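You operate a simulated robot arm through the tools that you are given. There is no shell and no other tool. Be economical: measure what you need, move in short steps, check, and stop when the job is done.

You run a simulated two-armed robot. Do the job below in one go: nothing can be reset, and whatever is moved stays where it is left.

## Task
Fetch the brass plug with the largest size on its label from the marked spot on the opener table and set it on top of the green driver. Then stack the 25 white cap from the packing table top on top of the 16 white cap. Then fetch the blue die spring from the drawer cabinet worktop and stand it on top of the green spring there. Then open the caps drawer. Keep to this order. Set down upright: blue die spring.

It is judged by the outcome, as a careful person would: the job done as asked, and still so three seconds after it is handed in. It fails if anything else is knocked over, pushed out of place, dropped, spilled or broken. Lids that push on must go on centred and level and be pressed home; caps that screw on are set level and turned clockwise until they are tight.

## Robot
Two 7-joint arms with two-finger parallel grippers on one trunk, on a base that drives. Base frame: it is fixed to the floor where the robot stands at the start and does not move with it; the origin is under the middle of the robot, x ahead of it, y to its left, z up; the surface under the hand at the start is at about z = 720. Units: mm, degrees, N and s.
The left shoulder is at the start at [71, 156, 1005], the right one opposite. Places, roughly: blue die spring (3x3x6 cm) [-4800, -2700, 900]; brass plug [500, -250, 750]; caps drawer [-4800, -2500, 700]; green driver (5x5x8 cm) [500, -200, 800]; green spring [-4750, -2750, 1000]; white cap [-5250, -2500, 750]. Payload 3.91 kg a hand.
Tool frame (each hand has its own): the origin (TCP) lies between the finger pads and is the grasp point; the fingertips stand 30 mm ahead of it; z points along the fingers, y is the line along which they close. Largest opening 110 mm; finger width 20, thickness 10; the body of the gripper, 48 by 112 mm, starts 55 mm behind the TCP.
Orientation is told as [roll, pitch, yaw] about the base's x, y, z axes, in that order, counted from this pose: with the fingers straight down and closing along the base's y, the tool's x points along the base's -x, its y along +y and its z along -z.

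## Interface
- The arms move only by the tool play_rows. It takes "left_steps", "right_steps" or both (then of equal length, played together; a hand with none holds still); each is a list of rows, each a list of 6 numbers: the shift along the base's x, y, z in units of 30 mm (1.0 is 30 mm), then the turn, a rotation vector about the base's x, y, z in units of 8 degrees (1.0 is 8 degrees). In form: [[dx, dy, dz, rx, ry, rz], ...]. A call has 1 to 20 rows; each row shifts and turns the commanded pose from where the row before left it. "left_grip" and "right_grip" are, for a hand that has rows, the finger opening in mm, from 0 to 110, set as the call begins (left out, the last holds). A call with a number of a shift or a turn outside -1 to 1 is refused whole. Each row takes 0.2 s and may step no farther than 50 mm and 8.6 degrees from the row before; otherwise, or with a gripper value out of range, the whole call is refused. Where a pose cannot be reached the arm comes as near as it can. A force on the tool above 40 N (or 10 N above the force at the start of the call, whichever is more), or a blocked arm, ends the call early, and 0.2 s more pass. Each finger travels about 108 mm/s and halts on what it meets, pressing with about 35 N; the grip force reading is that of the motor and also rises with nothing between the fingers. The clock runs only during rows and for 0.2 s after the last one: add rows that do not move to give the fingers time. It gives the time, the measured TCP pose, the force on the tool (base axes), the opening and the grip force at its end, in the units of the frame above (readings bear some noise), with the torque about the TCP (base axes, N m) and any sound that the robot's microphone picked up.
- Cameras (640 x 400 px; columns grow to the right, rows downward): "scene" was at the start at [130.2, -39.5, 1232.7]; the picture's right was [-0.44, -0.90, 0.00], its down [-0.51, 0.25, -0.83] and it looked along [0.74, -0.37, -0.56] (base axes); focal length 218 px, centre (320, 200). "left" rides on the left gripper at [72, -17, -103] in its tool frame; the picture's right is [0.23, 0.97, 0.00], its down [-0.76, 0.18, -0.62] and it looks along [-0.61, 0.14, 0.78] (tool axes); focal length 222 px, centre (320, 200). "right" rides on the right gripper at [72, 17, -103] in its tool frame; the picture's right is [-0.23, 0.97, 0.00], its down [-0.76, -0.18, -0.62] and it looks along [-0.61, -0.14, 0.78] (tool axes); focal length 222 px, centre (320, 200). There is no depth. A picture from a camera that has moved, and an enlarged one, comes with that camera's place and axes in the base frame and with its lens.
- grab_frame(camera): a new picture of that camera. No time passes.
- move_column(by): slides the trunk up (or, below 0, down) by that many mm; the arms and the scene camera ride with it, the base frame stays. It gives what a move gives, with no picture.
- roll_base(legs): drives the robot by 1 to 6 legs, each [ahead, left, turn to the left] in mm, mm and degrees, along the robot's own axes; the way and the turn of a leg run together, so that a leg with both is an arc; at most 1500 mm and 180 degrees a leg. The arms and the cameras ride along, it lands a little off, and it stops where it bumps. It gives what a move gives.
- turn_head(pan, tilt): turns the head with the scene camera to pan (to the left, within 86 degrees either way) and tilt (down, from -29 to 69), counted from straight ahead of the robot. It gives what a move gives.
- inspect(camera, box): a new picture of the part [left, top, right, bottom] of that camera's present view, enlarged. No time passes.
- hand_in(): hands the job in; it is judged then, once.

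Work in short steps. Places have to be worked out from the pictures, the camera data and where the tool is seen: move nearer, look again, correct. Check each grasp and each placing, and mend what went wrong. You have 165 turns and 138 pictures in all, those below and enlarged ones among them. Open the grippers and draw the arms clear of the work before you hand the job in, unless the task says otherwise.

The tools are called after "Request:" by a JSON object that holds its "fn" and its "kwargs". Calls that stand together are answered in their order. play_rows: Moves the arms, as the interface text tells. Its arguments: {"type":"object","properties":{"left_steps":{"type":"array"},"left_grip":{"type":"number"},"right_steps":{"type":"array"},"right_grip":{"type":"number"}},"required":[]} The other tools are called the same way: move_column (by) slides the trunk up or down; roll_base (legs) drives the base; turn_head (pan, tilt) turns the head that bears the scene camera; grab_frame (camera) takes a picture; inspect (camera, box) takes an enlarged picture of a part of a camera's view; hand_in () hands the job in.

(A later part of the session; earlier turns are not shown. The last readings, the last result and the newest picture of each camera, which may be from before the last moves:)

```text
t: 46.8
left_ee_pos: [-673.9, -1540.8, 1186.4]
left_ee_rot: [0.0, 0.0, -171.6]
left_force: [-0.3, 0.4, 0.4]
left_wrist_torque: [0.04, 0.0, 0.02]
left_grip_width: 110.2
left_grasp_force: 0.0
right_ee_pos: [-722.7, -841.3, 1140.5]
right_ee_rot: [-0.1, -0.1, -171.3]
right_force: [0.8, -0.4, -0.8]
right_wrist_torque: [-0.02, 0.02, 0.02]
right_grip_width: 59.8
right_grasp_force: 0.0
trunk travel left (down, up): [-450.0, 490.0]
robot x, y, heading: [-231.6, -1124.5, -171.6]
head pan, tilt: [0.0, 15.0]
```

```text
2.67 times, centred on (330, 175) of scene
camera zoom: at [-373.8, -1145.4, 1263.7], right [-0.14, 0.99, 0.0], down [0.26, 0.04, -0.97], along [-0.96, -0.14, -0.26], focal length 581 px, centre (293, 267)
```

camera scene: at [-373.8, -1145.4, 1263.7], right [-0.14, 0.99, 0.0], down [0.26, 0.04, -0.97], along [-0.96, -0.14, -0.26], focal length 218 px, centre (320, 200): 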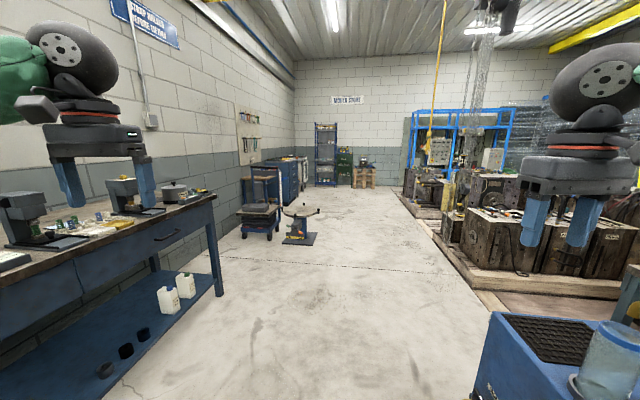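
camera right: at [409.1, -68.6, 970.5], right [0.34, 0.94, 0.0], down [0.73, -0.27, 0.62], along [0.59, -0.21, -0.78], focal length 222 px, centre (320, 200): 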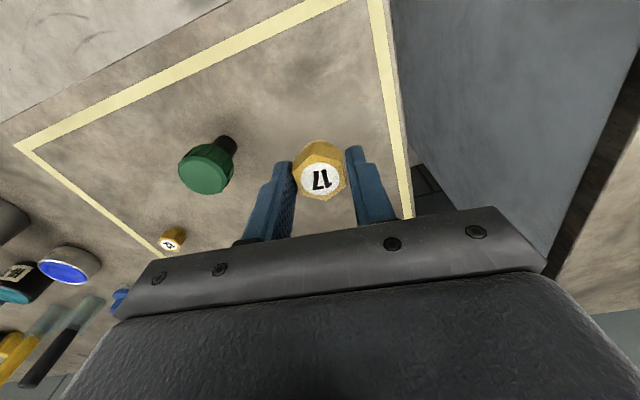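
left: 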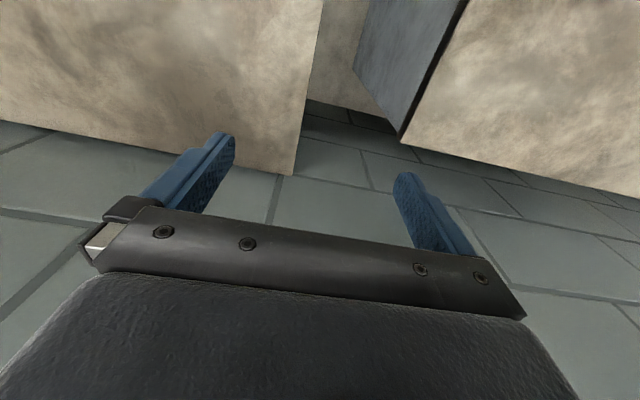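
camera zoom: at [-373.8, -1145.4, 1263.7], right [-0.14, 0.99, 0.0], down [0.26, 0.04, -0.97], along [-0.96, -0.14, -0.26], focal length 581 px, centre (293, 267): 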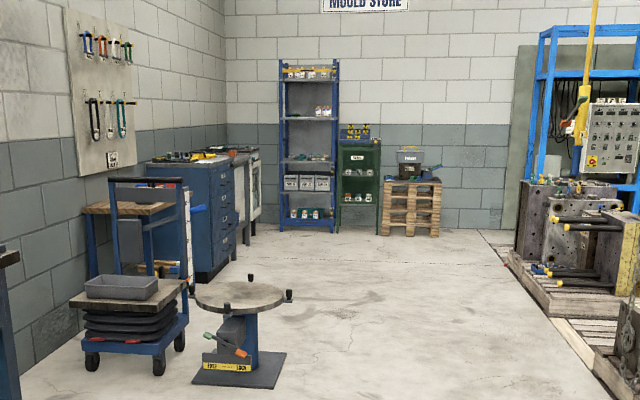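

The drawer cabinet faces +y with the packing table beyond it. The corridor along y ≈ -1125 looks clear, so I'll square up and drive along it.

Request:
{"fn": "roll_base", "kwargs": {"legs": [[0, 0, -8.4], [1500, 0, 0], [1300, 0, 0]]}}

Request:
{"fn": "turn_head", "kwargs": {"pan": 35, "tilt": 20}}

Request:
{"fn": "grab_frame", "kwargs": {"camera": "scene"}}

```text
t: 60.9
left_ee_pos: [-3488.2, -1541.3, 1186.6]
left_ee_rot: [0.0, 0.0, -177.1]
left_force: [-0.3, 0.4, 0.7]
left_wrist_torque: [0.01, -0.01, 0.0]
left_grip_width: 109.9
left_grasp_force: 0.1
right_ee_pos: [-3468.3, -841.1, 1140.9]
right_ee_rot: [0.0, -0.2, -176.9]
right_force: [-0.9, 0.0, -0.2]
right_wrist_torque: [-0.04, 0.02, 0.02]
right_grip_width: 59.9
right_grasp_force: 0.0
trunk travel left (down, up): [-450.0, 490.0]
robot x, y, heading: [-3006.2, -1169.9, -177.3]
head pan, tilt: [0.0, 15.0]
```

```text
t: 61.9
left_ee_pos: [-3486.4, -1540.5, 1186.4]
left_ee_rot: [0.0, -0.1, -177.2]
left_force: [0.2, 0.4, 0.3]
left_wrist_torque: [0.03, 0.01, -0.01]
left_grip_width: 110.0
left_grasp_force: 0.0
right_ee_pos: [-3467.2, -841.7, 1141.9]
right_ee_rot: [0.0, -0.1, -176.8]
right_force: [-0.6, 0.0, 0.1]
right_wrist_torque: [0.04, -0.01, 0.01]
right_grip_width: 60.2
right_grasp_force: 0.0
trunk travel left (down, up): [-450.0, 490.0]
robot x, y, heading: [-3007.3, -1169.9, -177.3]
head pan, tilt: [35.0, 20.0]
```

```text
104 pictures are left
camera scene: at [-3130.5, -1229.3, 1255.6], right [-0.61, 0.79, 0.0], down [0.27, 0.21, -0.94], along [-0.74, -0.57, -0.34], focal length 218 px, centre (320, 200)
```

scene: 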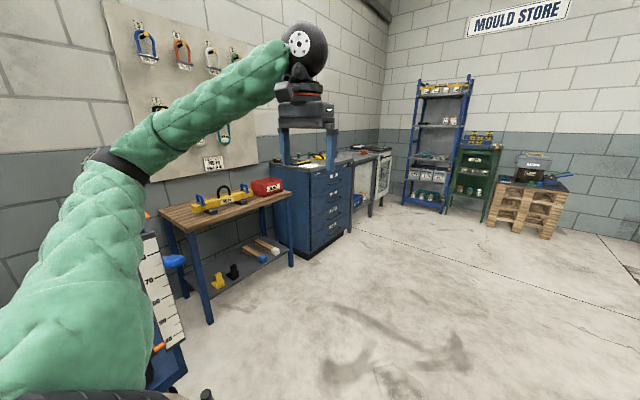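

The way ahead is clear. I'll drive on to x ≈ -5150 and turn left to face the benches.

Request:
{"fn": "roll_base", "kwargs": {"legs": [[0, 0, -3], [1150, 0, 0], [1000, 0, 0], [0, 0, 91]]}}

Request:
{"fn": "turn_head", "kwargs": {"pan": 0, "tilt": 35}}

Request:
{"fn": "grab_frame", "kwargs": {"camera": "scene"}}

```text
t: 76.8
left_ee_pos: [-4799.6, -1671.3, 1186.7]
left_ee_rot: [0.0, -0.1, -88.8]
left_force: [-0.5, -0.1, -0.3]
left_wrist_torque: [0.0, 0.01, 0.02]
left_grip_width: 110.0
left_grasp_force: 0.0
right_ee_pos: [-5499.4, -1632.5, 1141.1]
right_ee_rot: [-0.1, -0.2, -88.6]
right_force: [-0.5, -0.7, -0.6]
right_wrist_torque: [-0.01, -0.02, 0.01]
right_grip_width: 59.9
right_grasp_force: 0.1
trunk travel left (down, up): [-450.0, 490.0]
robot x, y, heading: [-5156.3, -1176.7, -89.0]
head pan, tilt: [35.0, 20.0]
```

```text
t: 77.8
left_ee_pos: [-4800.3, -1671.0, 1186.3]
left_ee_rot: [-0.1, -0.1, -88.8]
left_force: [0.0, -0.3, -0.1]
left_wrist_torque: [0.01, 0.01, 0.01]
left_grip_width: 110.0
left_grasp_force: 0.1
right_ee_pos: [-5498.0, -1632.7, 1141.4]
right_ee_rot: [0.1, 0.0, -88.5]
right_force: [-0.1, 0.5, -0.3]
right_wrist_torque: [-0.04, 0.0, 0.0]
right_grip_width: 60.2
right_grasp_force: 0.0
trunk travel left (down, up): [-450.0, 490.0]
robot x, y, heading: [-5155.7, -1180.2, -88.7]
head pan, tilt: [0.0, 35.0]
```

```text
103 pictures are left
camera scene: at [-5154.4, -1319.1, 1231.8], right [-1.0, -0.02, 0.0], down [-0.01, 0.57, -0.82], along [0.02, -0.82, -0.57], focal length 218 px, centre (320, 200)
```

scene: 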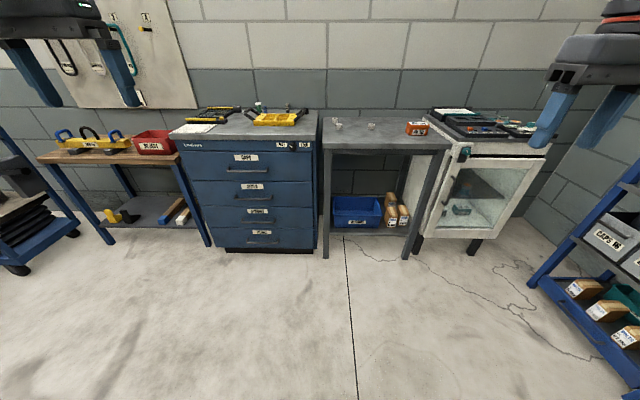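

The cabinet and the packing table with its small white caps are in view. I'll enlarge both.

Request:
{"fn": "inspect", "kwargs": {"camera": "scene", "box": [310, 95, 460, 190]}}

Request:
{"fn": "inspect", "kwargs": {"camera": "scene", "box": [165, 90, 335, 260]}}

```text
4.21 times, centred on (385, 142) of scene
camera zoom: at [-5154.4, -1319.1, 1231.8], right [-1.0, -0.02, 0.0], down [-0.01, 0.57, -0.82], along [0.02, -0.82, -0.57], focal length 917 px, centre (46, 442)
```

zoom: 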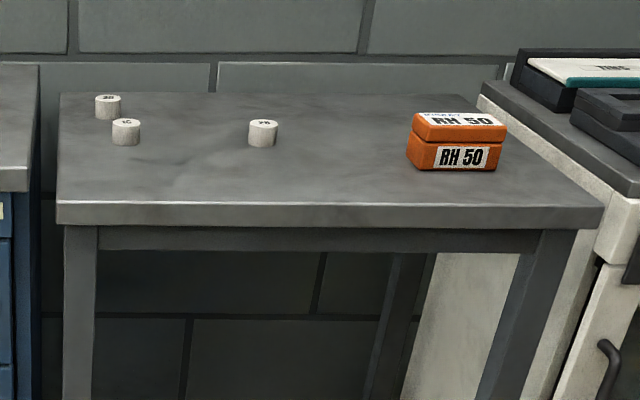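

```text
2.35 times, centred on (250, 175) of scene
camera zoom: at [-5154.4, -1319.1, 1231.8], right [-1.0, -0.02, 0.0], down [-0.01, 0.57, -0.82], along [0.02, -0.82, -0.57], focal length 512 px, centre (485, 259)
```

zoom: 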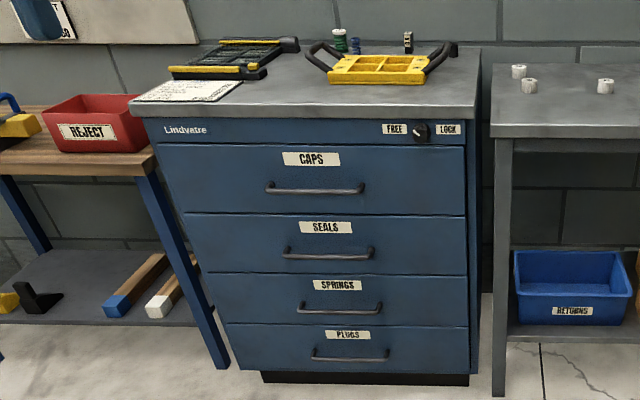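

The cabinet has a FREE/LOCK knob and its top drawer is CAPS. I'll drive closer.

Request:
{"fn": "roll_base", "kwargs": {"legs": [[420, 0, 0]]}}

Request:
{"fn": "turn_head", "kwargs": {"pan": 0, "tilt": 40}}

Request:
{"fn": "grab_frame", "kwargs": {"camera": "scene"}}

```text
t: 80.4
left_ee_pos: [-4792.2, -2109.6, 1186.8]
left_ee_rot: [0.1, 0.0, -89.0]
left_force: [-0.4, -0.6, -0.3]
left_wrist_torque: [0.03, -0.01, -0.01]
left_grip_width: 109.9
left_grasp_force: 0.1
right_ee_pos: [-5492.0, -2067.5, 1141.0]
right_ee_rot: [0.0, 0.1, -88.5]
right_force: [0.1, -0.7, -0.2]
right_wrist_torque: [0.0, 0.03, -0.01]
right_grip_width: 60.2
right_grasp_force: 0.1
trunk travel left (down, up): [-450.0, 490.0]
robot x, y, heading: [-5151.4, -1615.8, -89.1]
head pan, tilt: [0.0, 35.0]
```

```text
t: 81.1
left_ee_pos: [-4792.7, -2108.1, 1186.4]
left_ee_rot: [0.0, 0.0, -89.0]
left_force: [0.3, -0.5, 0.3]
left_wrist_torque: [-0.02, -0.02, -0.02]
left_grip_width: 109.7
left_grasp_force: 0.1
right_ee_pos: [-5492.1, -2066.9, 1142.1]
right_ee_rot: [-0.1, -0.1, -88.6]
right_force: [0.5, -0.3, 0.4]
right_wrist_torque: [0.02, -0.03, 0.02]
right_grip_width: 60.1
right_grasp_force: 0.1
trunk travel left (down, up): [-450.0, 490.0]
robot x, y, heading: [-5152.1, -1616.2, -89.0]
head pan, tilt: [0.0, 40.0]
```

```text
100 pictures are left
camera scene: at [-5146.9, -1751.6, 1224.2], right [-1.0, -0.02, 0.0], down [-0.01, 0.64, -0.77], along [0.01, -0.77, -0.64], focal length 218 px, centre (320, 200)
```

scene: 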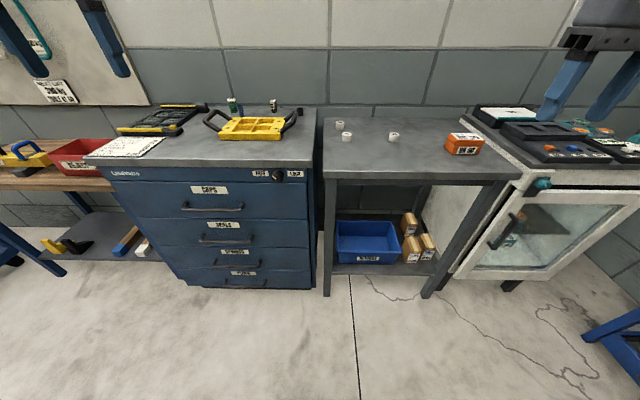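

Request:
{"fn": "inspect", "kwargs": {"camera": "scene", "box": [315, 105, 435, 180]}}

Request:
{"fn": "inspect", "kwargs": {"camera": "scene", "box": [190, 85, 330, 190]}}

```text
5.33 times, centred on (375, 142) of scene
camera zoom: at [-5146.9, -1751.6, 1224.2], right [-1.0, -0.02, 0.0], down [-0.01, 0.64, -0.77], along [0.01, -0.77, -0.64], focal length 1162 px, centre (27, 507)
```

zoom: 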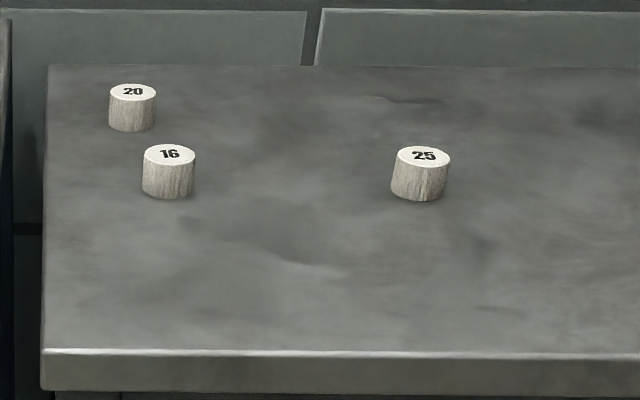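

```text
3.81 times, centred on (260, 138) of scene
camera zoom: at [-5146.9, -1751.6, 1224.2], right [-1.0, -0.02, 0.0], down [-0.01, 0.64, -0.77], along [0.01, -0.77, -0.64], focal length 830 px, centre (549, 438)
```

zoom: 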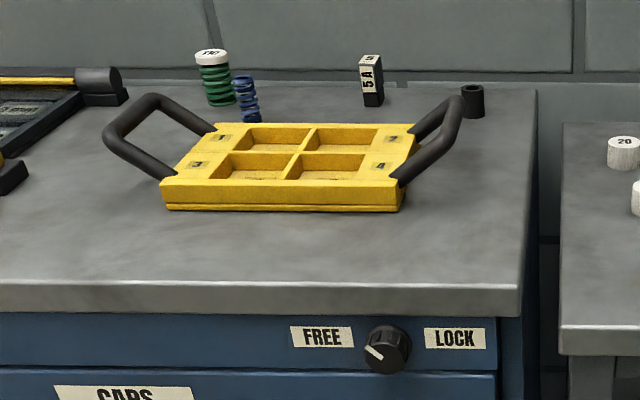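

Caps 20, 16 and 25 are identified; 16 is near (-5233, -2541) and 25 near (-5415, -2543), with tops at about z 893. I'll raise the trunk and move closer.

Request:
{"fn": "move_column", "kwargs": {"by": 120}}

Request:
{"fn": "roll_base", "kwargs": {"legs": [[200, 0, -1]]}}

Request:
{"fn": "turn_head", "kwargs": {"pan": 0, "tilt": 50}}

Request:
{"fn": "grab_frame", "kwargs": {"camera": "scene"}}

Request:
{"fn": "grab_frame", "kwargs": {"camera": "right"}}

```text
t: 82.6
left_ee_pos: [-4793.2, -2108.2, 1306.1]
left_ee_rot: [0.0, 0.0, -89.0]
left_force: [0.5, -0.3, 0.2]
left_wrist_torque: [-0.04, 0.03, 0.02]
left_grip_width: 109.9
left_grasp_force: 0.1
right_ee_pos: [-5492.3, -2067.1, 1261.6]
right_ee_rot: [0.0, 0.0, -88.6]
right_force: [0.0, -0.3, 0.3]
right_wrist_torque: [-0.02, 0.01, 0.04]
right_grip_width: 60.0
right_grasp_force: 0.1
trunk travel left (down, up): [-570.0, 370.0]
robot x, y, heading: [-5149.6, -1614.7, -89.1]
head pan, tilt: [0.0, 40.0]
```

```text
t: 84.2
left_ee_pos: [-4799.3, -2314.4, 1305.7]
left_ee_rot: [0.0, -0.1, -89.9]
left_force: [-0.3, -0.2, -0.3]
left_wrist_torque: [0.04, 0.01, 0.03]
left_grip_width: 110.1
left_grasp_force: 0.1
right_ee_pos: [-5497.5, -2263.2, 1259.5]
right_ee_rot: [0.0, -0.1, -89.5]
right_force: [-0.7, -0.5, -0.3]
right_wrist_torque: [0.04, 0.02, 0.0]
right_grip_width: 59.9
right_grasp_force: 0.1
trunk travel left (down, up): [-570.0, 370.0]
robot x, y, heading: [-5150.8, -1816.6, -89.9]
head pan, tilt: [0.0, 40.0]
```

```text
t: 84.9
left_ee_pos: [-4799.0, -2313.4, 1306.6]
left_ee_rot: [0.0, -0.1, -89.9]
left_force: [-0.3, -0.6, -0.1]
left_wrist_torque: [-0.01, -0.02, -0.01]
left_grip_width: 110.1
left_grasp_force: 0.1
right_ee_pos: [-5498.4, -2261.1, 1261.8]
right_ee_rot: [0.0, -0.1, -89.5]
right_force: [0.8, 0.3, -0.2]
right_wrist_torque: [-0.02, 0.05, -0.02]
right_grip_width: 60.0
right_grasp_force: 0.0
trunk travel left (down, up): [-570.0, 370.0]
robot x, y, heading: [-5143.9, -1812.7, -89.9]
head pan, tilt: [0.0, 50.0]
```

```text
97 pictures are left
camera scene: at [-5147.1, -1943.0, 1330.1], right [-1.0, 0.0, 0.0], down [0.0, 0.77, -0.64], along [0.0, -0.64, -0.77], focal length 218 px, centre (320, 200)
```

scene: 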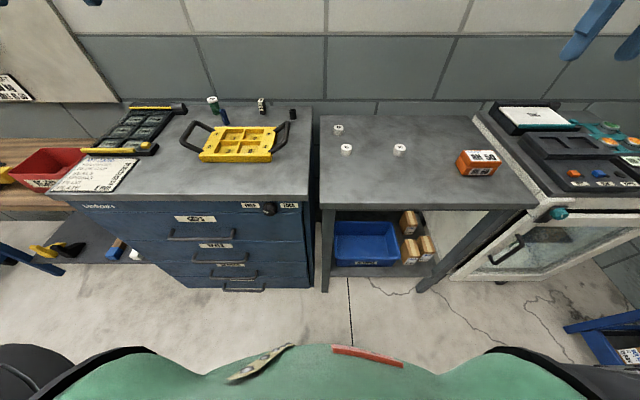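

```text
96 pictures are left
camera right: at [-5481.5, -2188.0, 1366.2], right [0.98, -0.22, 0.0], down [-0.17, -0.76, 0.62], along [-0.14, -0.61, -0.78], focal length 222 px, centre (320, 200)
```

right: 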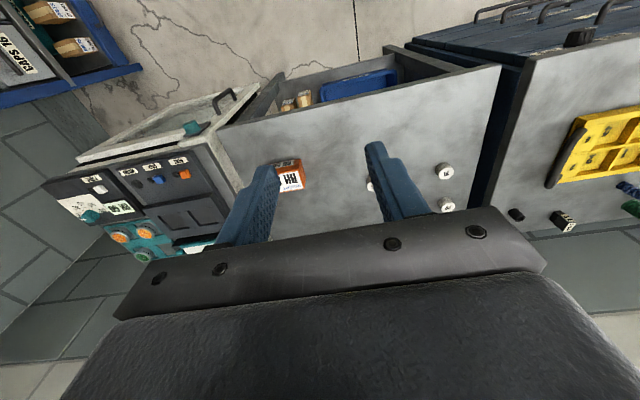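

Triangulated, cap 16 is at about (-5240, -2547) and 25 at about (-5411, -2547), both with tops near z 882. I'll move the right hand above 25.

Request:
{"fn": "play_rows", "kwargs": {"right_steps": [[0.223, -0.731, -0.67, 0, 0, 0], [0.223, -0.731, -0.67, 0, 0, 0], [0.223, -0.731, -0.67, 0, 0, 0], [0.223, -0.731, -0.67, 0, 0, 0], [0.223, -0.731, -0.67, 0, 0, 0], [0.223, -0.731, -0.67, 0, 0, 0], [0.223, -0.731, -0.67, 0, 0, 0], [0.223, -0.731, -0.67, 0, 0, 0], [0.223, -0.731, -0.67, 0, 0, 0], [0.223, -0.731, -0.67, 0, 0, 0], [0.223, -0.731, -0.67, 0, 0, 0], [0.223, -0.731, -0.67, 0, 0, 0], [0.223, -0.731, -0.67, 0, 0, 0]], "right_grip": 70}}

Request:
{"fn": "grab_frame", "kwargs": {"camera": "right"}}

Request:
{"fn": "inspect", "kwargs": {"camera": "scene", "box": [320, 80, 480, 200]}}

```text
t: 87.7
left_ee_pos: [-4800.7, -2313.7, 1306.0]
left_ee_rot: [0.1, 0.0, -89.9]
left_force: [0.0, -1.0, 0.1]
left_wrist_torque: [0.02, 0.0, 0.0]
left_grip_width: 110.2
left_grasp_force: 0.0
right_ee_pos: [-5410.7, -2546.1, 1000.4]
right_ee_rot: [0.0, -0.1, -89.5]
right_force: [0.4, -1.0, 0.0]
right_wrist_torque: [0.05, -0.01, 0.0]
right_grip_width: 69.7
right_grasp_force: 0.1
trunk travel left (down, up): [-570.0, 370.0]
robot x, y, heading: [-5148.1, -1816.8, -90.0]
head pan, tilt: [0.0, 50.0]
```

```text
95 pictures are left
camera right: at [-5394.2, -2474.6, 1105.0], right [0.98, -0.22, 0.0], down [-0.17, -0.76, 0.62], along [-0.14, -0.61, -0.78], focal length 222 px, centre (320, 200)
```

right: 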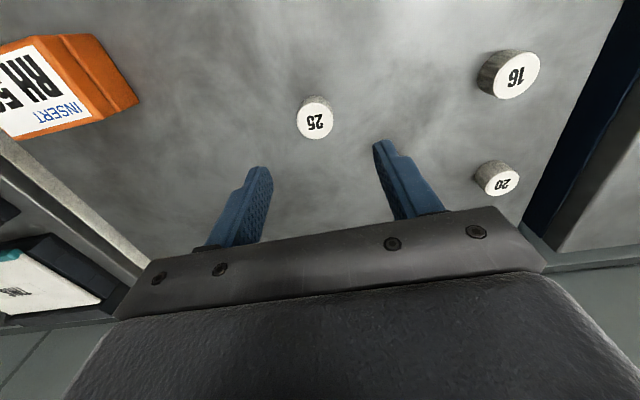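

```text
3.33 times, centred on (400, 140) of scene
camera zoom: at [-5147.3, -1944.5, 1329.9], right [-1.0, 0.0, 0.0], down [0.0, 0.77, -0.64], along [0.0, -0.64, -0.77], focal length 726 px, centre (53, 400)
```

zoom: 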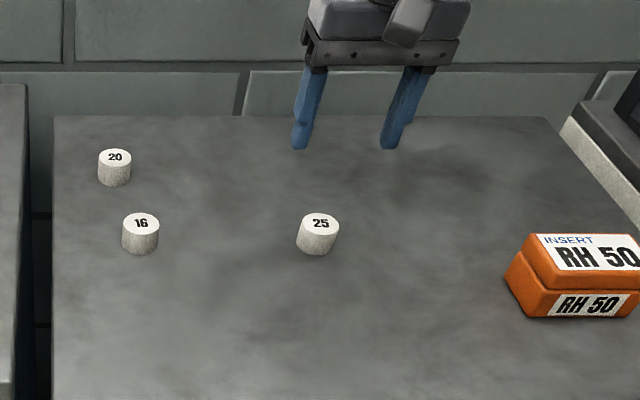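

Refined: cap 25 is at about (-5414.5, -2547) with its top at z ≈ 886. I'll descend around it with the fingertips staying about 8 mm above the table.

Request:
{"fn": "play_rows", "kwargs": {"right_steps": [[-0.13, -0.03, -0.8, 0, 0, 0], [0, 0, -0.8, 0, 0, 0], [0, 0, -0.8, 0, 0, 0], [0, 0, -0.6, 0, 0, 0], [0, 0, -0.3, 0, 0, 0], [0, 0, 0, 0, 0, 0]]}}

Request:
{"fn": "grab_frame", "kwargs": {"camera": "right"}}

Request:
{"fn": "inspect", "kwargs": {"camera": "scene", "box": [350, 100, 450, 175]}}

```text
t: 89.1
left_ee_pos: [-4798.7, -2312.8, 1307.1]
left_ee_rot: [0.0, 0.1, -89.8]
left_force: [-0.2, 0.5, -0.1]
left_wrist_torque: [0.01, -0.02, 0.02]
left_grip_width: 110.1
left_grasp_force: 0.0
right_ee_pos: [-5413.3, -2544.9, 901.0]
right_ee_rot: [0.0, -0.1, -89.6]
right_force: [-0.7, -0.9, -0.7]
right_wrist_torque: [0.0, 0.01, 0.01]
right_grip_width: 70.0
right_grasp_force: 0.0
trunk travel left (down, up): [-570.0, 370.0]
robot x, y, heading: [-5149.5, -1815.0, -89.7]
head pan, tilt: [0.0, 50.0]
```

```text
93 pictures are left
camera right: at [-5396.9, -2473.1, 1005.4], right [0.98, -0.22, 0.0], down [-0.17, -0.76, 0.62], along [-0.14, -0.61, -0.78], focal length 222 px, centre (320, 200)
```

right: 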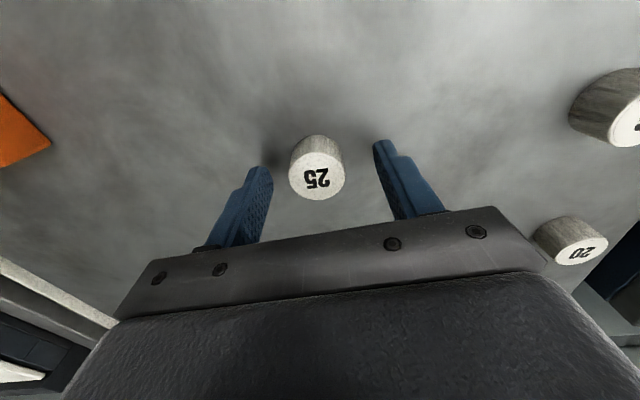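

```text
5.33 times, centred on (400, 138) of scene
camera zoom: at [-5147.2, -1943.5, 1330.0], right [-1.0, 0.0, 0.0], down [0.0, 0.77, -0.64], along [0.0, -0.64, -0.77], focal length 1162 px, centre (-107, 533)
```

zoom: 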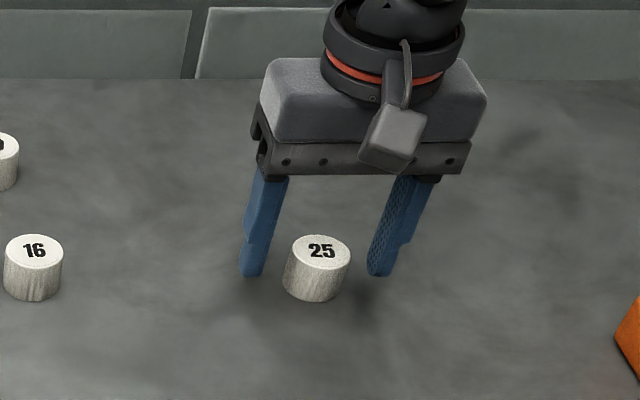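

The cap is between the fingers. A small correction, 4 mm lower, and then close.

Request:
{"fn": "play_rows", "kwargs": {"right_steps": [[-0.08, -0.06, -0.12, 0, 0, 0], [0, 0, 0, 0, 0, 0]]}}

Request:
{"fn": "play_rows", "kwargs": {"right_steps": [[0, 0, 0, 0, 0, 0], [0, 0, 0, 0, 0, 0], [0, 0, 0, 0, 0, 0], [0, 0, 0, 0, 0, 0]], "right_grip": 0}}

Request:
{"fn": "play_rows", "kwargs": {"right_steps": [[0, 0, 0.7, 0, 0, 0], [0, 0, 1, 0, 0, 0], [0, 0, 1, 0, 0, 0], [0, 0, 0, 0, 0, 0]]}}

Request:
{"fn": "grab_frame", "kwargs": {"camera": "right"}}

Request:
{"fn": "inspect", "kwargs": {"camera": "scene", "box": [320, 90, 440, 175]}}

```text
t: 89.7
left_ee_pos: [-4799.9, -2313.1, 1306.1]
left_ee_rot: [0.0, 0.0, -89.9]
left_force: [-1.0, 0.0, -0.1]
left_wrist_torque: [-0.01, -0.01, -0.01]
left_grip_width: 110.2
left_grasp_force: 0.0
right_ee_pos: [-5415.9, -2548.5, 898.5]
right_ee_rot: [0.0, -0.1, -89.5]
right_force: [0.2, 0.0, 0.5]
right_wrist_torque: [0.04, -0.03, 0.01]
right_grip_width: 70.0
right_grasp_force: 0.0
trunk travel left (down, up): [-570.0, 370.0]
robot x, y, heading: [-5147.1, -1816.7, -89.8]
head pan, tilt: [0.0, 50.0]
```

```text
t: 90.7
left_ee_pos: [-4799.8, -2313.8, 1306.3]
left_ee_rot: [0.0, 0.0, -90.0]
left_force: [1.0, -0.3, -0.2]
left_wrist_torque: [-0.03, -0.01, 0.01]
left_grip_width: 109.9
left_grasp_force: 0.2
right_ee_pos: [-5416.3, -2547.6, 897.0]
right_ee_rot: [0.1, -0.1, -89.4]
right_force: [0.3, 0.7, 0.5]
right_wrist_torque: [-0.01, -0.01, -0.03]
right_grip_width: 32.6
right_grasp_force: 34.7
trunk travel left (down, up): [-570.0, 370.0]
robot x, y, heading: [-5149.1, -1812.8, -89.8]
head pan, tilt: [0.0, 50.0]
```

```text
t: 91.7
left_ee_pos: [-4799.6, -2313.7, 1307.2]
left_ee_rot: [0.1, 0.0, -89.9]
left_force: [-0.4, 0.3, 0.5]
left_wrist_torque: [-0.02, -0.03, 0.0]
left_grip_width: 110.2
left_grasp_force: 0.0
right_ee_pos: [-5416.6, -2547.8, 976.2]
right_ee_rot: [0.0, 0.0, -89.5]
right_force: [-0.5, 0.4, -0.7]
right_wrist_torque: [-0.03, -0.04, -0.02]
right_grip_width: 32.4
right_grasp_force: 35.2
trunk travel left (down, up): [-570.0, 370.0]
robot x, y, heading: [-5147.6, -1813.5, -89.8]
head pan, tilt: [0.0, 50.0]
```

```text
91 pictures are left
camera right: at [-5401.2, -2475.7, 1081.7], right [0.98, -0.22, 0.0], down [-0.17, -0.76, 0.62], along [-0.14, -0.61, -0.78], focal length 222 px, centre (320, 200)
```

right: 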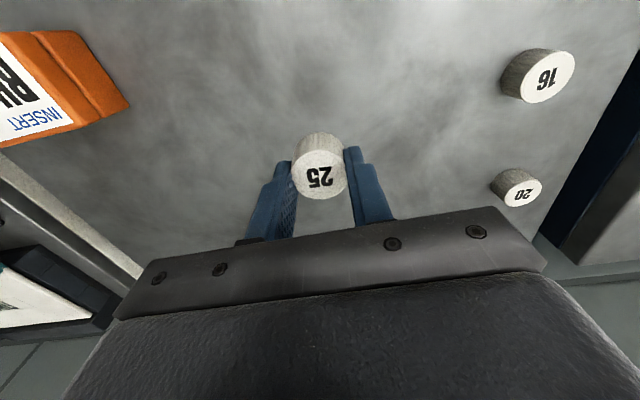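

```text
4.71 times, centred on (380, 132) of scene
camera zoom: at [-5147.2, -1944.1, 1329.9], right [-1.0, 0.0, 0.0], down [0.0, 0.77, -0.64], along [0.0, -0.64, -0.77], focal length 1025 px, centre (38, 518)
```

zoom: 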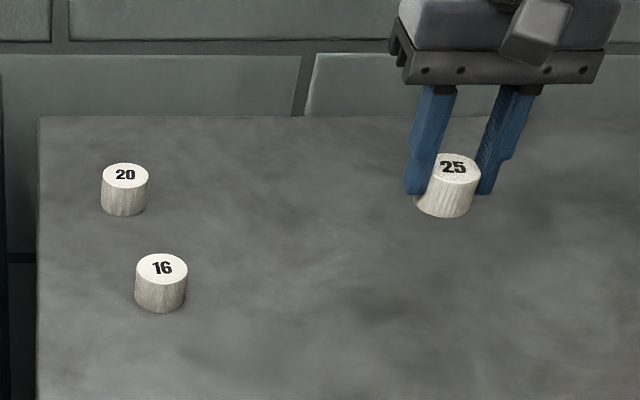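

Cap 25 is held. Now over cap 16.

Request:
{"fn": "play_rows", "kwargs": {"right_steps": [[1, 0, 0, 0, 0, 0], [1, 0, 0, 0, 0, 0], [1, 0, 0, 0, 0, 0], [1, 0, 0, 0, 0, 0], [1, 0, 0, 0, 0, 0], [1, 0, 0, 0, 0, 0], [0, 0, 0, 0, 0, 0]]}}

Request:
{"fn": "inspect", "kwargs": {"camera": "right", "box": [220, 80, 420, 205]}}

Request:
{"fn": "inspect", "kwargs": {"camera": "scene", "box": [310, 90, 400, 165]}}

```text
t: 93.3
left_ee_pos: [-4799.8, -2311.7, 1306.3]
left_ee_rot: [0.0, -0.1, -89.9]
left_force: [0.7, 0.2, -0.3]
left_wrist_torque: [0.01, 0.02, 0.01]
left_grip_width: 110.2
left_grasp_force: 0.2
right_ee_pos: [-5234.0, -2548.3, 976.2]
right_ee_rot: [-0.1, 0.0, -89.5]
right_force: [-0.2, 0.5, 0.3]
right_wrist_torque: [-0.04, 0.0, 0.03]
right_grip_width: 32.1
right_grasp_force: 35.2
trunk travel left (down, up): [-570.0, 370.0]
robot x, y, heading: [-5150.0, -1813.3, -90.1]
head pan, tilt: [0.0, 50.0]
```

```text
3.20 times, centred on (320, 142) of right
camera zoom: at [-5218.5, -2476.3, 1080.8], right [0.98, -0.22, 0.0], down [-0.17, -0.76, 0.62], along [-0.14, -0.61, -0.78], focal length 711 px, centre (320, 384)
```

zoom: 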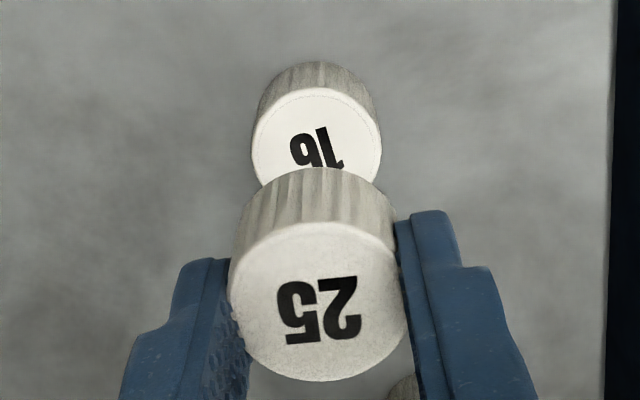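

```text
5.33 times, centred on (355, 128) of scene
camera zoom: at [-5147.2, -1942.7, 1330.1], right [-1.0, 0.0, 0.0], down [0.0, 0.77, -0.64], along [0.0, -0.64, -0.77], focal length 1162 px, centre (133, 587)
```

zoom: 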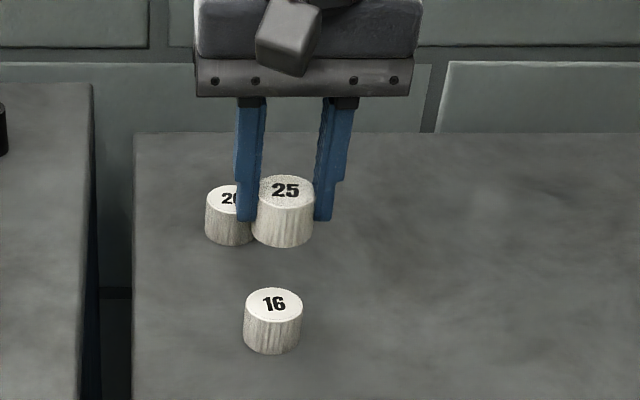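

The two caps line up to about 1 mm. I'll lower to just above contact.

Request:
{"fn": "play_rows", "kwargs": {"right_steps": [[0, 0.04, -0.6, 0, 0, 0], [0, 0, -0.5, 0, 0, 0], [0, 0, -0.2, 0, 0, 0], [0, 0, 0, 0, 0, 0]]}}

Request:
{"fn": "inspect", "kwargs": {"camera": "scene", "box": [320, 110, 380, 160]}}

```text
t: 94.3
left_ee_pos: [-4799.4, -2313.3, 1306.1]
left_ee_rot: [0.0, 0.0, -89.9]
left_force: [0.6, 0.4, 0.5]
left_wrist_torque: [0.0, -0.01, -0.04]
left_grip_width: 110.2
left_grasp_force: 0.0
right_ee_pos: [-5240.8, -2545.0, 939.7]
right_ee_rot: [0.0, -0.2, -89.5]
right_force: [-0.1, 0.1, -0.4]
right_wrist_torque: [0.02, -0.01, -0.01]
right_grip_width: 32.5
right_grasp_force: 35.1
right hand out of reach, approached as far as the arm can: row 2
trunk travel left (down, up): [-570.0, 370.0]
robot x, y, heading: [-5143.3, -1812.2, -90.0]
head pan, tilt: [0.0, 50.0]
```

```text
8.00 times, centred on (350, 135) of scene
camera zoom: at [-5147.0, -1943.5, 1330.0], right [-1.0, 0.0, 0.0], down [0.0, 0.77, -0.64], along [0.0, -0.64, -0.77], focal length 1742 px, centre (80, 720)
```

zoom: 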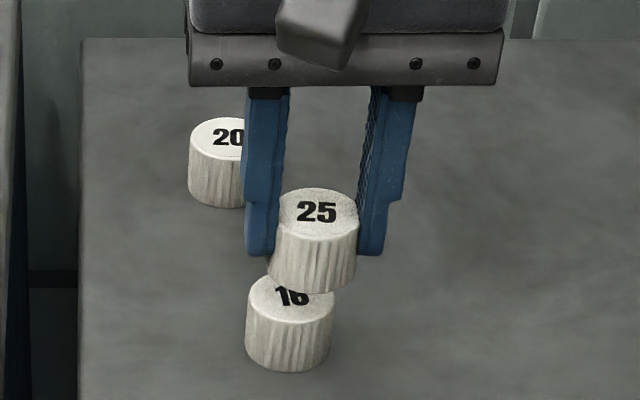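

Row 2 hit a reach limit and slid the hand 6 mm sideways. I'll lift and shift the base 160 mm to its left so the spot falls on the right arm's own side.

Request:
{"fn": "play_rows", "kwargs": {"right_steps": [[0, 0, 0.8, 0, 0, 0], [0, 0, 0.8, 0, 0, 0], [0, 0, 0.8, 0, 0, 0], [0, 0, 0, 0, 0, 0]]}}

Request:
{"fn": "roll_base", "kwargs": {"legs": [[0, 160, 0]]}}

```text
t: 95.3
left_ee_pos: [-4798.6, -2313.5, 1306.4]
left_ee_rot: [0.0, 0.0, -89.9]
left_force: [0.6, -0.6, -0.4]
left_wrist_torque: [0.01, 0.0, -0.01]
left_grip_width: 110.1
left_grasp_force: 0.1
right_ee_pos: [-5239.1, -2544.9, 1013.4]
right_ee_rot: [0.1, 0.0, -89.4]
right_force: [0.1, 0.9, -0.4]
right_wrist_torque: [0.0, -0.01, -0.03]
right_grip_width: 32.2
right_grasp_force: 35.3
trunk travel left (down, up): [-570.0, 370.0]
robot x, y, heading: [-5148.6, -1816.0, -90.1]
head pan, tilt: [0.0, 50.0]
```

```text
t: 96.7
left_ee_pos: [-4637.6, -2312.5, 1305.3]
left_ee_rot: [0.0, -0.1, -89.8]
left_force: [0.0, -1.3, -0.5]
left_wrist_torque: [-0.02, 0.03, -0.02]
left_grip_width: 109.8
left_grasp_force: 0.2
right_ee_pos: [-5078.7, -2544.2, 1012.0]
right_ee_rot: [0.0, -0.1, -89.5]
right_force: [0.7, 0.0, -0.5]
right_wrist_torque: [-0.02, 0.0, 0.0]
right_grip_width: 33.5
right_grasp_force: 35.1
trunk travel left (down, up): [-570.0, 370.0]
robot x, y, heading: [-4990.1, -1812.9, -89.9]
head pan, tilt: [0.0, 50.0]
```

Bringing the hand back over cap 16.

Request:
{"fn": "play_rows", "kwargs": {"right_steps": [[-0.87, 0, 0, 0, 0, 0], [-0.87, 0, 0, 0, 0, 0], [-0.87, 0, 0, 0, 0, 0], [-0.87, 0, 0, 0, 0, 0], [-0.87, 0, 0, 0, 0, 0], [-0.86, -0.03, 0, 0, 0, 0], [0, 0, -0.8, 0, 0, 0], [0, 0, -0.8, 0, 0, 0], [0, 0, 0, 0, 0, 0]]}}

Request:
{"fn": "inspect", "kwargs": {"camera": "right", "box": [220, 80, 420, 205]}}

Request:
{"fn": "grab_frame", "kwargs": {"camera": "scene"}}

```text
t: 98.7
left_ee_pos: [-4639.8, -2312.4, 1305.5]
left_ee_rot: [0.0, 0.0, -89.9]
left_force: [-0.6, 0.2, -0.1]
left_wrist_torque: [-0.02, -0.02, -0.03]
left_grip_width: 109.9
left_grasp_force: 0.0
right_ee_pos: [-5238.1, -2545.2, 965.1]
right_ee_rot: [-0.1, -0.1, -89.6]
right_force: [0.0, 0.1, -0.6]
right_wrist_torque: [-0.02, -0.01, -0.01]
right_grip_width: 33.6
right_grasp_force: 35.0
trunk travel left (down, up): [-570.0, 370.0]
robot x, y, heading: [-4990.7, -1817.7, -90.0]
head pan, tilt: [0.0, 50.0]
```

```text
3.20 times, centred on (320, 142) of right
camera zoom: at [-5222.4, -2473.4, 1070.6], right [0.98, -0.22, 0.0], down [-0.17, -0.76, 0.62], along [-0.14, -0.61, -0.78], focal length 711 px, centre (320, 384)
```

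zoom: 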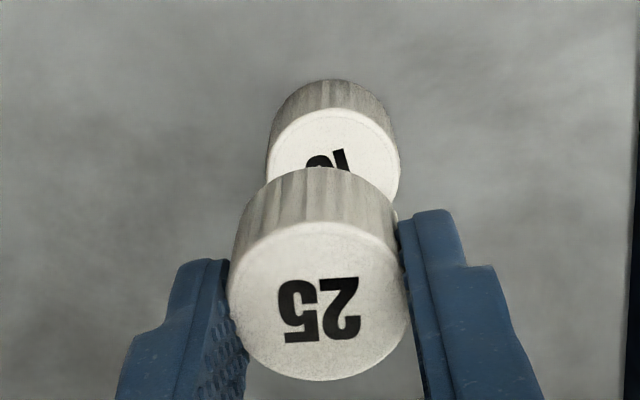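

```text
85 pictures are left
camera scene: at [-4987.3, -1942.9, 1330.0], right [-1.0, 0.0, 0.0], down [0.0, 0.77, -0.64], along [0.0, -0.64, -0.77], focal length 218 px, centre (320, 200)
```

scene: 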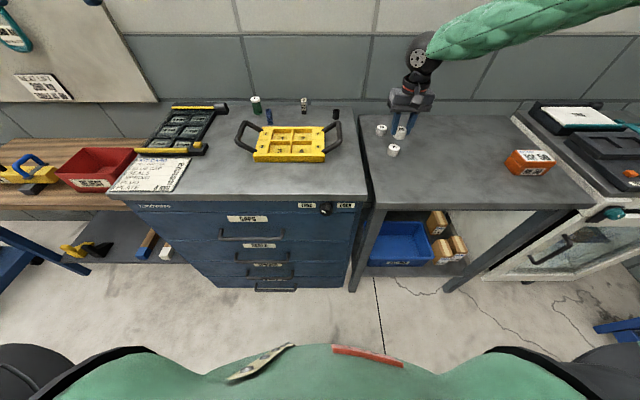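

Cap 16 is still at about (-5235.5, -2545.4). I'll correct x by +2.7 mm and lower to just above contact.

Request:
{"fn": "play_rows", "kwargs": {"right_steps": [[0.09, 0, -0.2, 0, 0, 0], [0, 0, -0.5, 0, 0, 0], [0, 0, -0.25, 0, 0, 0], [0, 0, 0, 0, 0, 0]]}}

Request:
{"fn": "inspect", "kwargs": {"camera": "scene", "box": [365, 110, 425, 160]}}

Request:
{"fn": "inspect", "kwargs": {"camera": "right", "box": [220, 80, 420, 205]}}

```text
t: 99.7
left_ee_pos: [-4639.8, -2312.3, 1306.7]
left_ee_rot: [0.0, 0.1, -89.8]
left_force: [-0.1, 0.0, 0.0]
left_wrist_torque: [-0.01, 0.01, -0.01]
left_grip_width: 110.2
left_grasp_force: 0.0
right_ee_pos: [-5235.2, -2546.3, 937.5]
right_ee_rot: [0.1, 0.0, -89.4]
right_force: [0.2, 0.2, -0.3]
right_wrist_torque: [0.02, -0.01, -0.02]
right_grip_width: 33.7
right_grasp_force: 35.1
trunk travel left (down, up): [-570.0, 370.0]
robot x, y, heading: [-4985.8, -1818.5, -90.0]
head pan, tilt: [0.0, 50.0]
```

```text
8.00 times, centred on (395, 135) of scene
camera zoom: at [-4987.5, -1943.3, 1330.0], right [-1.0, 0.0, 0.0], down [0.0, 0.77, -0.64], along [0.0, -0.64, -0.77], focal length 1742 px, centre (-280, 720)
```

zoom: 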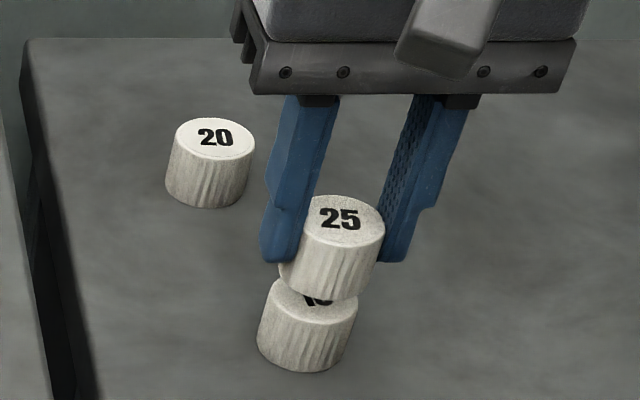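

```text
3.20 times, centred on (320, 142) of right
camera zoom: at [-5219.0, -2473.6, 1041.5], right [0.98, -0.22, 0.0], down [-0.17, -0.76, 0.62], along [-0.14, -0.61, -0.78], focal length 711 px, centre (320, 384)
```

zoom: 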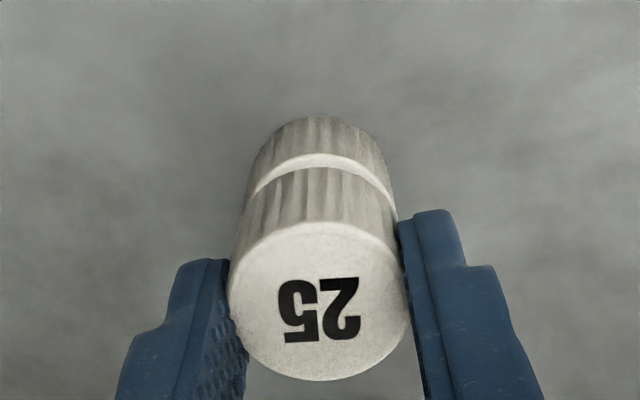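

Aligned with a few millimetres left. Creeping down.

Request:
{"fn": "play_rows", "kwargs": {"right_steps": [[0, 0, -0.1, 0, 0, 0], [0, 0, -0.07, 0, 0, 0], [0, 0, 0, 0, 0, 0]]}}

Request:
{"fn": "play_rows", "kwargs": {"right_steps": [[0, 0, -0.07, 0, 0, 0], [0, 0, 0, 0, 0, 0]]}}

Request:
{"fn": "inspect", "kwargs": {"camera": "scene", "box": [365, 110, 425, 160]}}

```text
t: 100.5
left_ee_pos: [-4639.3, -2313.1, 1306.4]
left_ee_rot: [-0.1, 0.0, -89.8]
left_force: [-0.6, 1.6, 0.1]
left_wrist_torque: [-0.01, 0.01, -0.02]
left_grip_width: 110.0
left_grasp_force: 0.1
right_ee_pos: [-5233.3, -2546.4, 931.8]
right_ee_rot: [0.0, -0.2, -89.3]
right_force: [0.1, 0.0, 0.2]
right_wrist_torque: [0.02, 0.02, -0.02]
right_grip_width: 33.6
right_grasp_force: 35.4
trunk travel left (down, up): [-570.0, 370.0]
robot x, y, heading: [-4987.6, -1815.8, -90.2]
head pan, tilt: [0.0, 50.0]
```

```text
t: 101.1
left_ee_pos: [-4639.5, -2312.5, 1304.6]
left_ee_rot: [-0.1, 0.0, -89.8]
left_force: [0.2, -0.1, 0.5]
left_wrist_torque: [-0.01, 0.0, -0.01]
left_grip_width: 110.1
left_grasp_force: 0.1
right_ee_pos: [-5233.3, -2545.3, 930.1]
right_ee_rot: [0.1, -0.2, -89.4]
right_force: [0.0, 0.1, -0.5]
right_wrist_torque: [-0.02, 0.02, 0.0]
right_grip_width: 33.4
right_grasp_force: 35.9
trunk travel left (down, up): [-570.0, 370.0]
robot x, y, heading: [-4989.6, -1814.0, -89.8]
head pan, tilt: [0.0, 50.0]
```

```text
8.00 times, centred on (395, 135) of scene
camera zoom: at [-4987.6, -1943.2, 1330.0], right [-1.0, 0.0, 0.0], down [0.0, 0.77, -0.64], along [0.0, -0.64, -0.77], focal length 1742 px, centre (-280, 720)
```

zoom: 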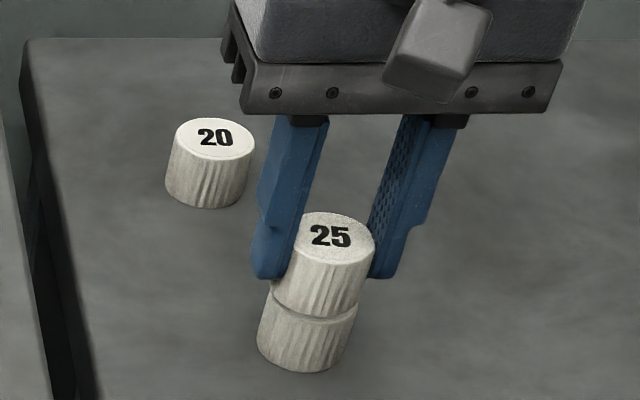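

Request:
{"fn": "play_rows", "kwargs": {"right_steps": [[0, 0, -0.05, 0, 0, 0], [0, 0, 0, 0, 0, 0]]}}

Request:
{"fn": "play_rows", "kwargs": {"right_steps": [[0, 0, -0.05, 0, 0, 0], [0, 0, 0, 0, 0, 0]]}}

```text
t: 101.7
left_ee_pos: [-4639.4, -2313.0, 1305.0]
left_ee_rot: [0.0, 0.0, -89.8]
left_force: [0.1, -0.6, -0.4]
left_wrist_torque: [0.0, 0.0, -0.01]
left_grip_width: 110.1
left_grasp_force: 0.0
right_ee_pos: [-5234.3, -2546.3, 927.2]
right_ee_rot: [-0.1, 0.0, -89.4]
right_force: [0.6, -0.5, 0.1]
right_wrist_torque: [0.0, 0.0, 0.02]
right_grip_width: 33.7
right_grasp_force: 35.1
trunk travel left (down, up): [-570.0, 370.0]
robot x, y, heading: [-4983.9, -1818.2, -89.7]
head pan, tilt: [0.0, 50.0]
```

```text
t: 102.3
left_ee_pos: [-4638.5, -2312.6, 1306.5]
left_ee_rot: [0.0, -0.1, -89.8]
left_force: [0.0, -0.8, 0.1]
left_wrist_torque: [0.01, -0.02, -0.02]
left_grip_width: 109.8
left_grasp_force: 0.1
right_ee_pos: [-5234.2, -2546.5, 926.2]
right_ee_rot: [0.0, -0.1, -89.4]
right_force: [-0.1, 0.1, -0.6]
right_wrist_torque: [0.03, -0.01, -0.01]
right_grip_width: 33.6
right_grasp_force: 35.1
trunk travel left (down, up): [-570.0, 370.0]
robot x, y, heading: [-4986.9, -1814.6, -89.8]
head pan, tilt: [0.0, 50.0]
```

Request:
{"fn": "play_rows", "kwargs": {"right_steps": [[0, 0, -0.05, 0, 0, 0], [0, 0, 0, 0, 0, 0]]}}

Request:
{"fn": "inspect", "kwargs": {"camera": "scene", "box": [365, 110, 425, 160]}}

```text
t: 102.9
left_ee_pos: [-4639.7, -2313.0, 1306.5]
left_ee_rot: [0.1, 0.0, -89.8]
left_force: [-0.2, 0.2, 0.4]
left_wrist_torque: [0.02, 0.04, 0.02]
left_grip_width: 110.0
left_grasp_force: 0.0
right_ee_pos: [-5232.3, -2546.4, 924.4]
right_ee_rot: [-0.1, 0.0, -89.4]
right_force: [-0.3, 0.2, -0.4]
right_wrist_torque: [-0.02, -0.02, 0.01]
right_grip_width: 33.5
right_grasp_force: 35.2
trunk travel left (down, up): [-570.0, 370.0]
robot x, y, heading: [-4987.3, -1814.0, -90.1]
head pan, tilt: [0.0, 50.0]
```

```text
8.00 times, centred on (395, 135) of scene
camera zoom: at [-4987.6, -1943.2, 1330.0], right [-1.0, 0.0, 0.0], down [0.0, 0.77, -0.64], along [0.0, -0.64, -0.77], focal length 1742 px, centre (-280, 720)
```

zoom: 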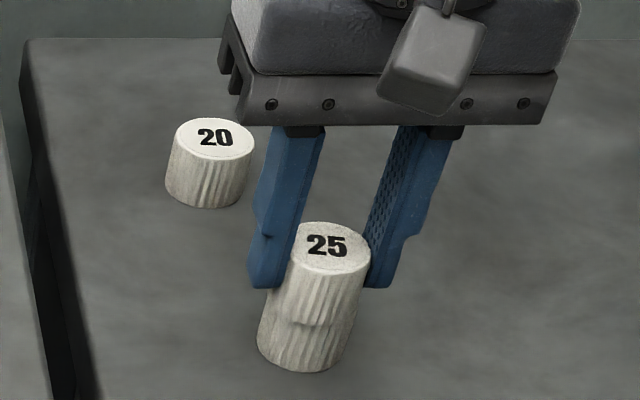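

Request:
{"fn": "play_rows", "kwargs": {"right_steps": [[0, 0, -0.04, 0, 0, 0], [0, 0, 0, 0, 0, 0]]}}

Request:
{"fn": "inspect", "kwargs": {"camera": "right", "box": [260, 100, 380, 205]}}

```text
t: 103.5
left_ee_pos: [-4638.7, -2312.9, 1307.1]
left_ee_rot: [0.0, -0.1, -89.8]
left_force: [0.4, -0.2, 0.1]
left_wrist_torque: [0.0, -0.04, -0.01]
left_grip_width: 110.2
left_grasp_force: 0.2
right_ee_pos: [-5232.7, -2546.1, 923.2]
right_ee_rot: [0.0, -0.1, -89.4]
right_force: [-1.0, -0.3, 7.6]
right_wrist_torque: [0.0, 0.06, -0.03]
right_grip_width: 33.5
right_grasp_force: 35.1
trunk travel left (down, up): [-570.0, 370.0]
robot x, y, heading: [-4988.0, -1817.9, -89.9]
head pan, tilt: [0.0, 50.0]
```

```text
3.81 times, centred on (320, 152) of right
camera zoom: at [-5216.7, -2473.4, 1028.3], right [0.98, -0.22, 0.0], down [-0.17, -0.76, 0.62], along [-0.14, -0.61, -0.78], focal length 846 px, centre (320, 381)
```

zoom: 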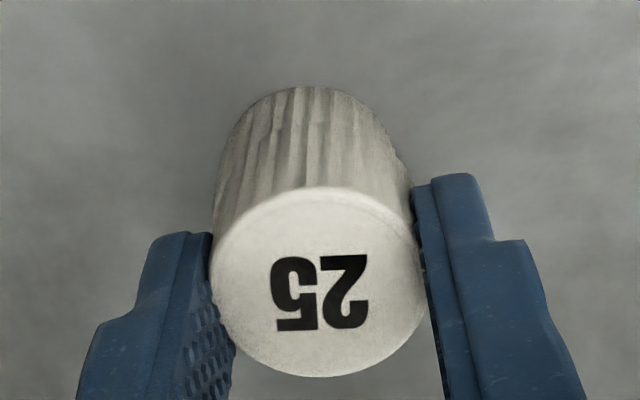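

Contact at 7.6 N, about 3 mm off-centre in x. I'll lift 3 mm, shift, and reseat.

Request:
{"fn": "play_rows", "kwargs": {"right_steps": [[0, 0, 0.1, 0, 0, 0], [-0.09, 0, 0, 0, 0, 0], [0, 0, 0, 0, 0, 0], [0, 0, -0.06, 0, 0, 0], [0, 0, -0.04, 0, 0, 0], [0, 0, 0, 0, 0, 0]]}}

Request:
{"fn": "inspect", "kwargs": {"camera": "right", "box": [260, 100, 380, 205]}}

```text
t: 104.9
left_ee_pos: [-4639.1, -2311.6, 1306.1]
left_ee_rot: [0.0, 0.0, -89.8]
left_force: [0.5, 0.6, 0.0]
left_wrist_torque: [-0.03, 0.03, 0.0]
left_grip_width: 109.8
left_grasp_force: 0.1
right_ee_pos: [-5235.3, -2545.2, 924.8]
right_ee_rot: [0.1, -0.1, -89.3]
right_force: [-0.2, -1.1, 4.8]
right_wrist_torque: [-0.04, 0.02, 0.01]
right_grip_width: 33.6
right_grasp_force: 35.0
trunk travel left (down, up): [-570.0, 370.0]
robot x, y, heading: [-4987.9, -1815.8, -90.0]
head pan, tilt: [0.0, 50.0]
```

```text
3.81 times, centred on (320, 152) of right
camera zoom: at [-5219.9, -2472.3, 1028.4], right [0.98, -0.22, 0.0], down [-0.17, -0.76, 0.62], along [-0.14, -0.61, -0.78], focal length 846 px, centre (320, 381)
```

zoom: 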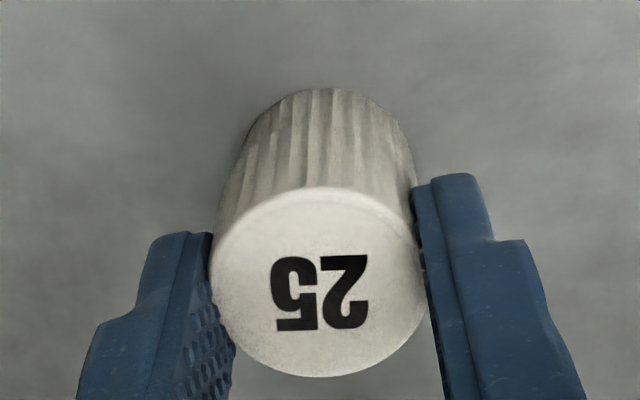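

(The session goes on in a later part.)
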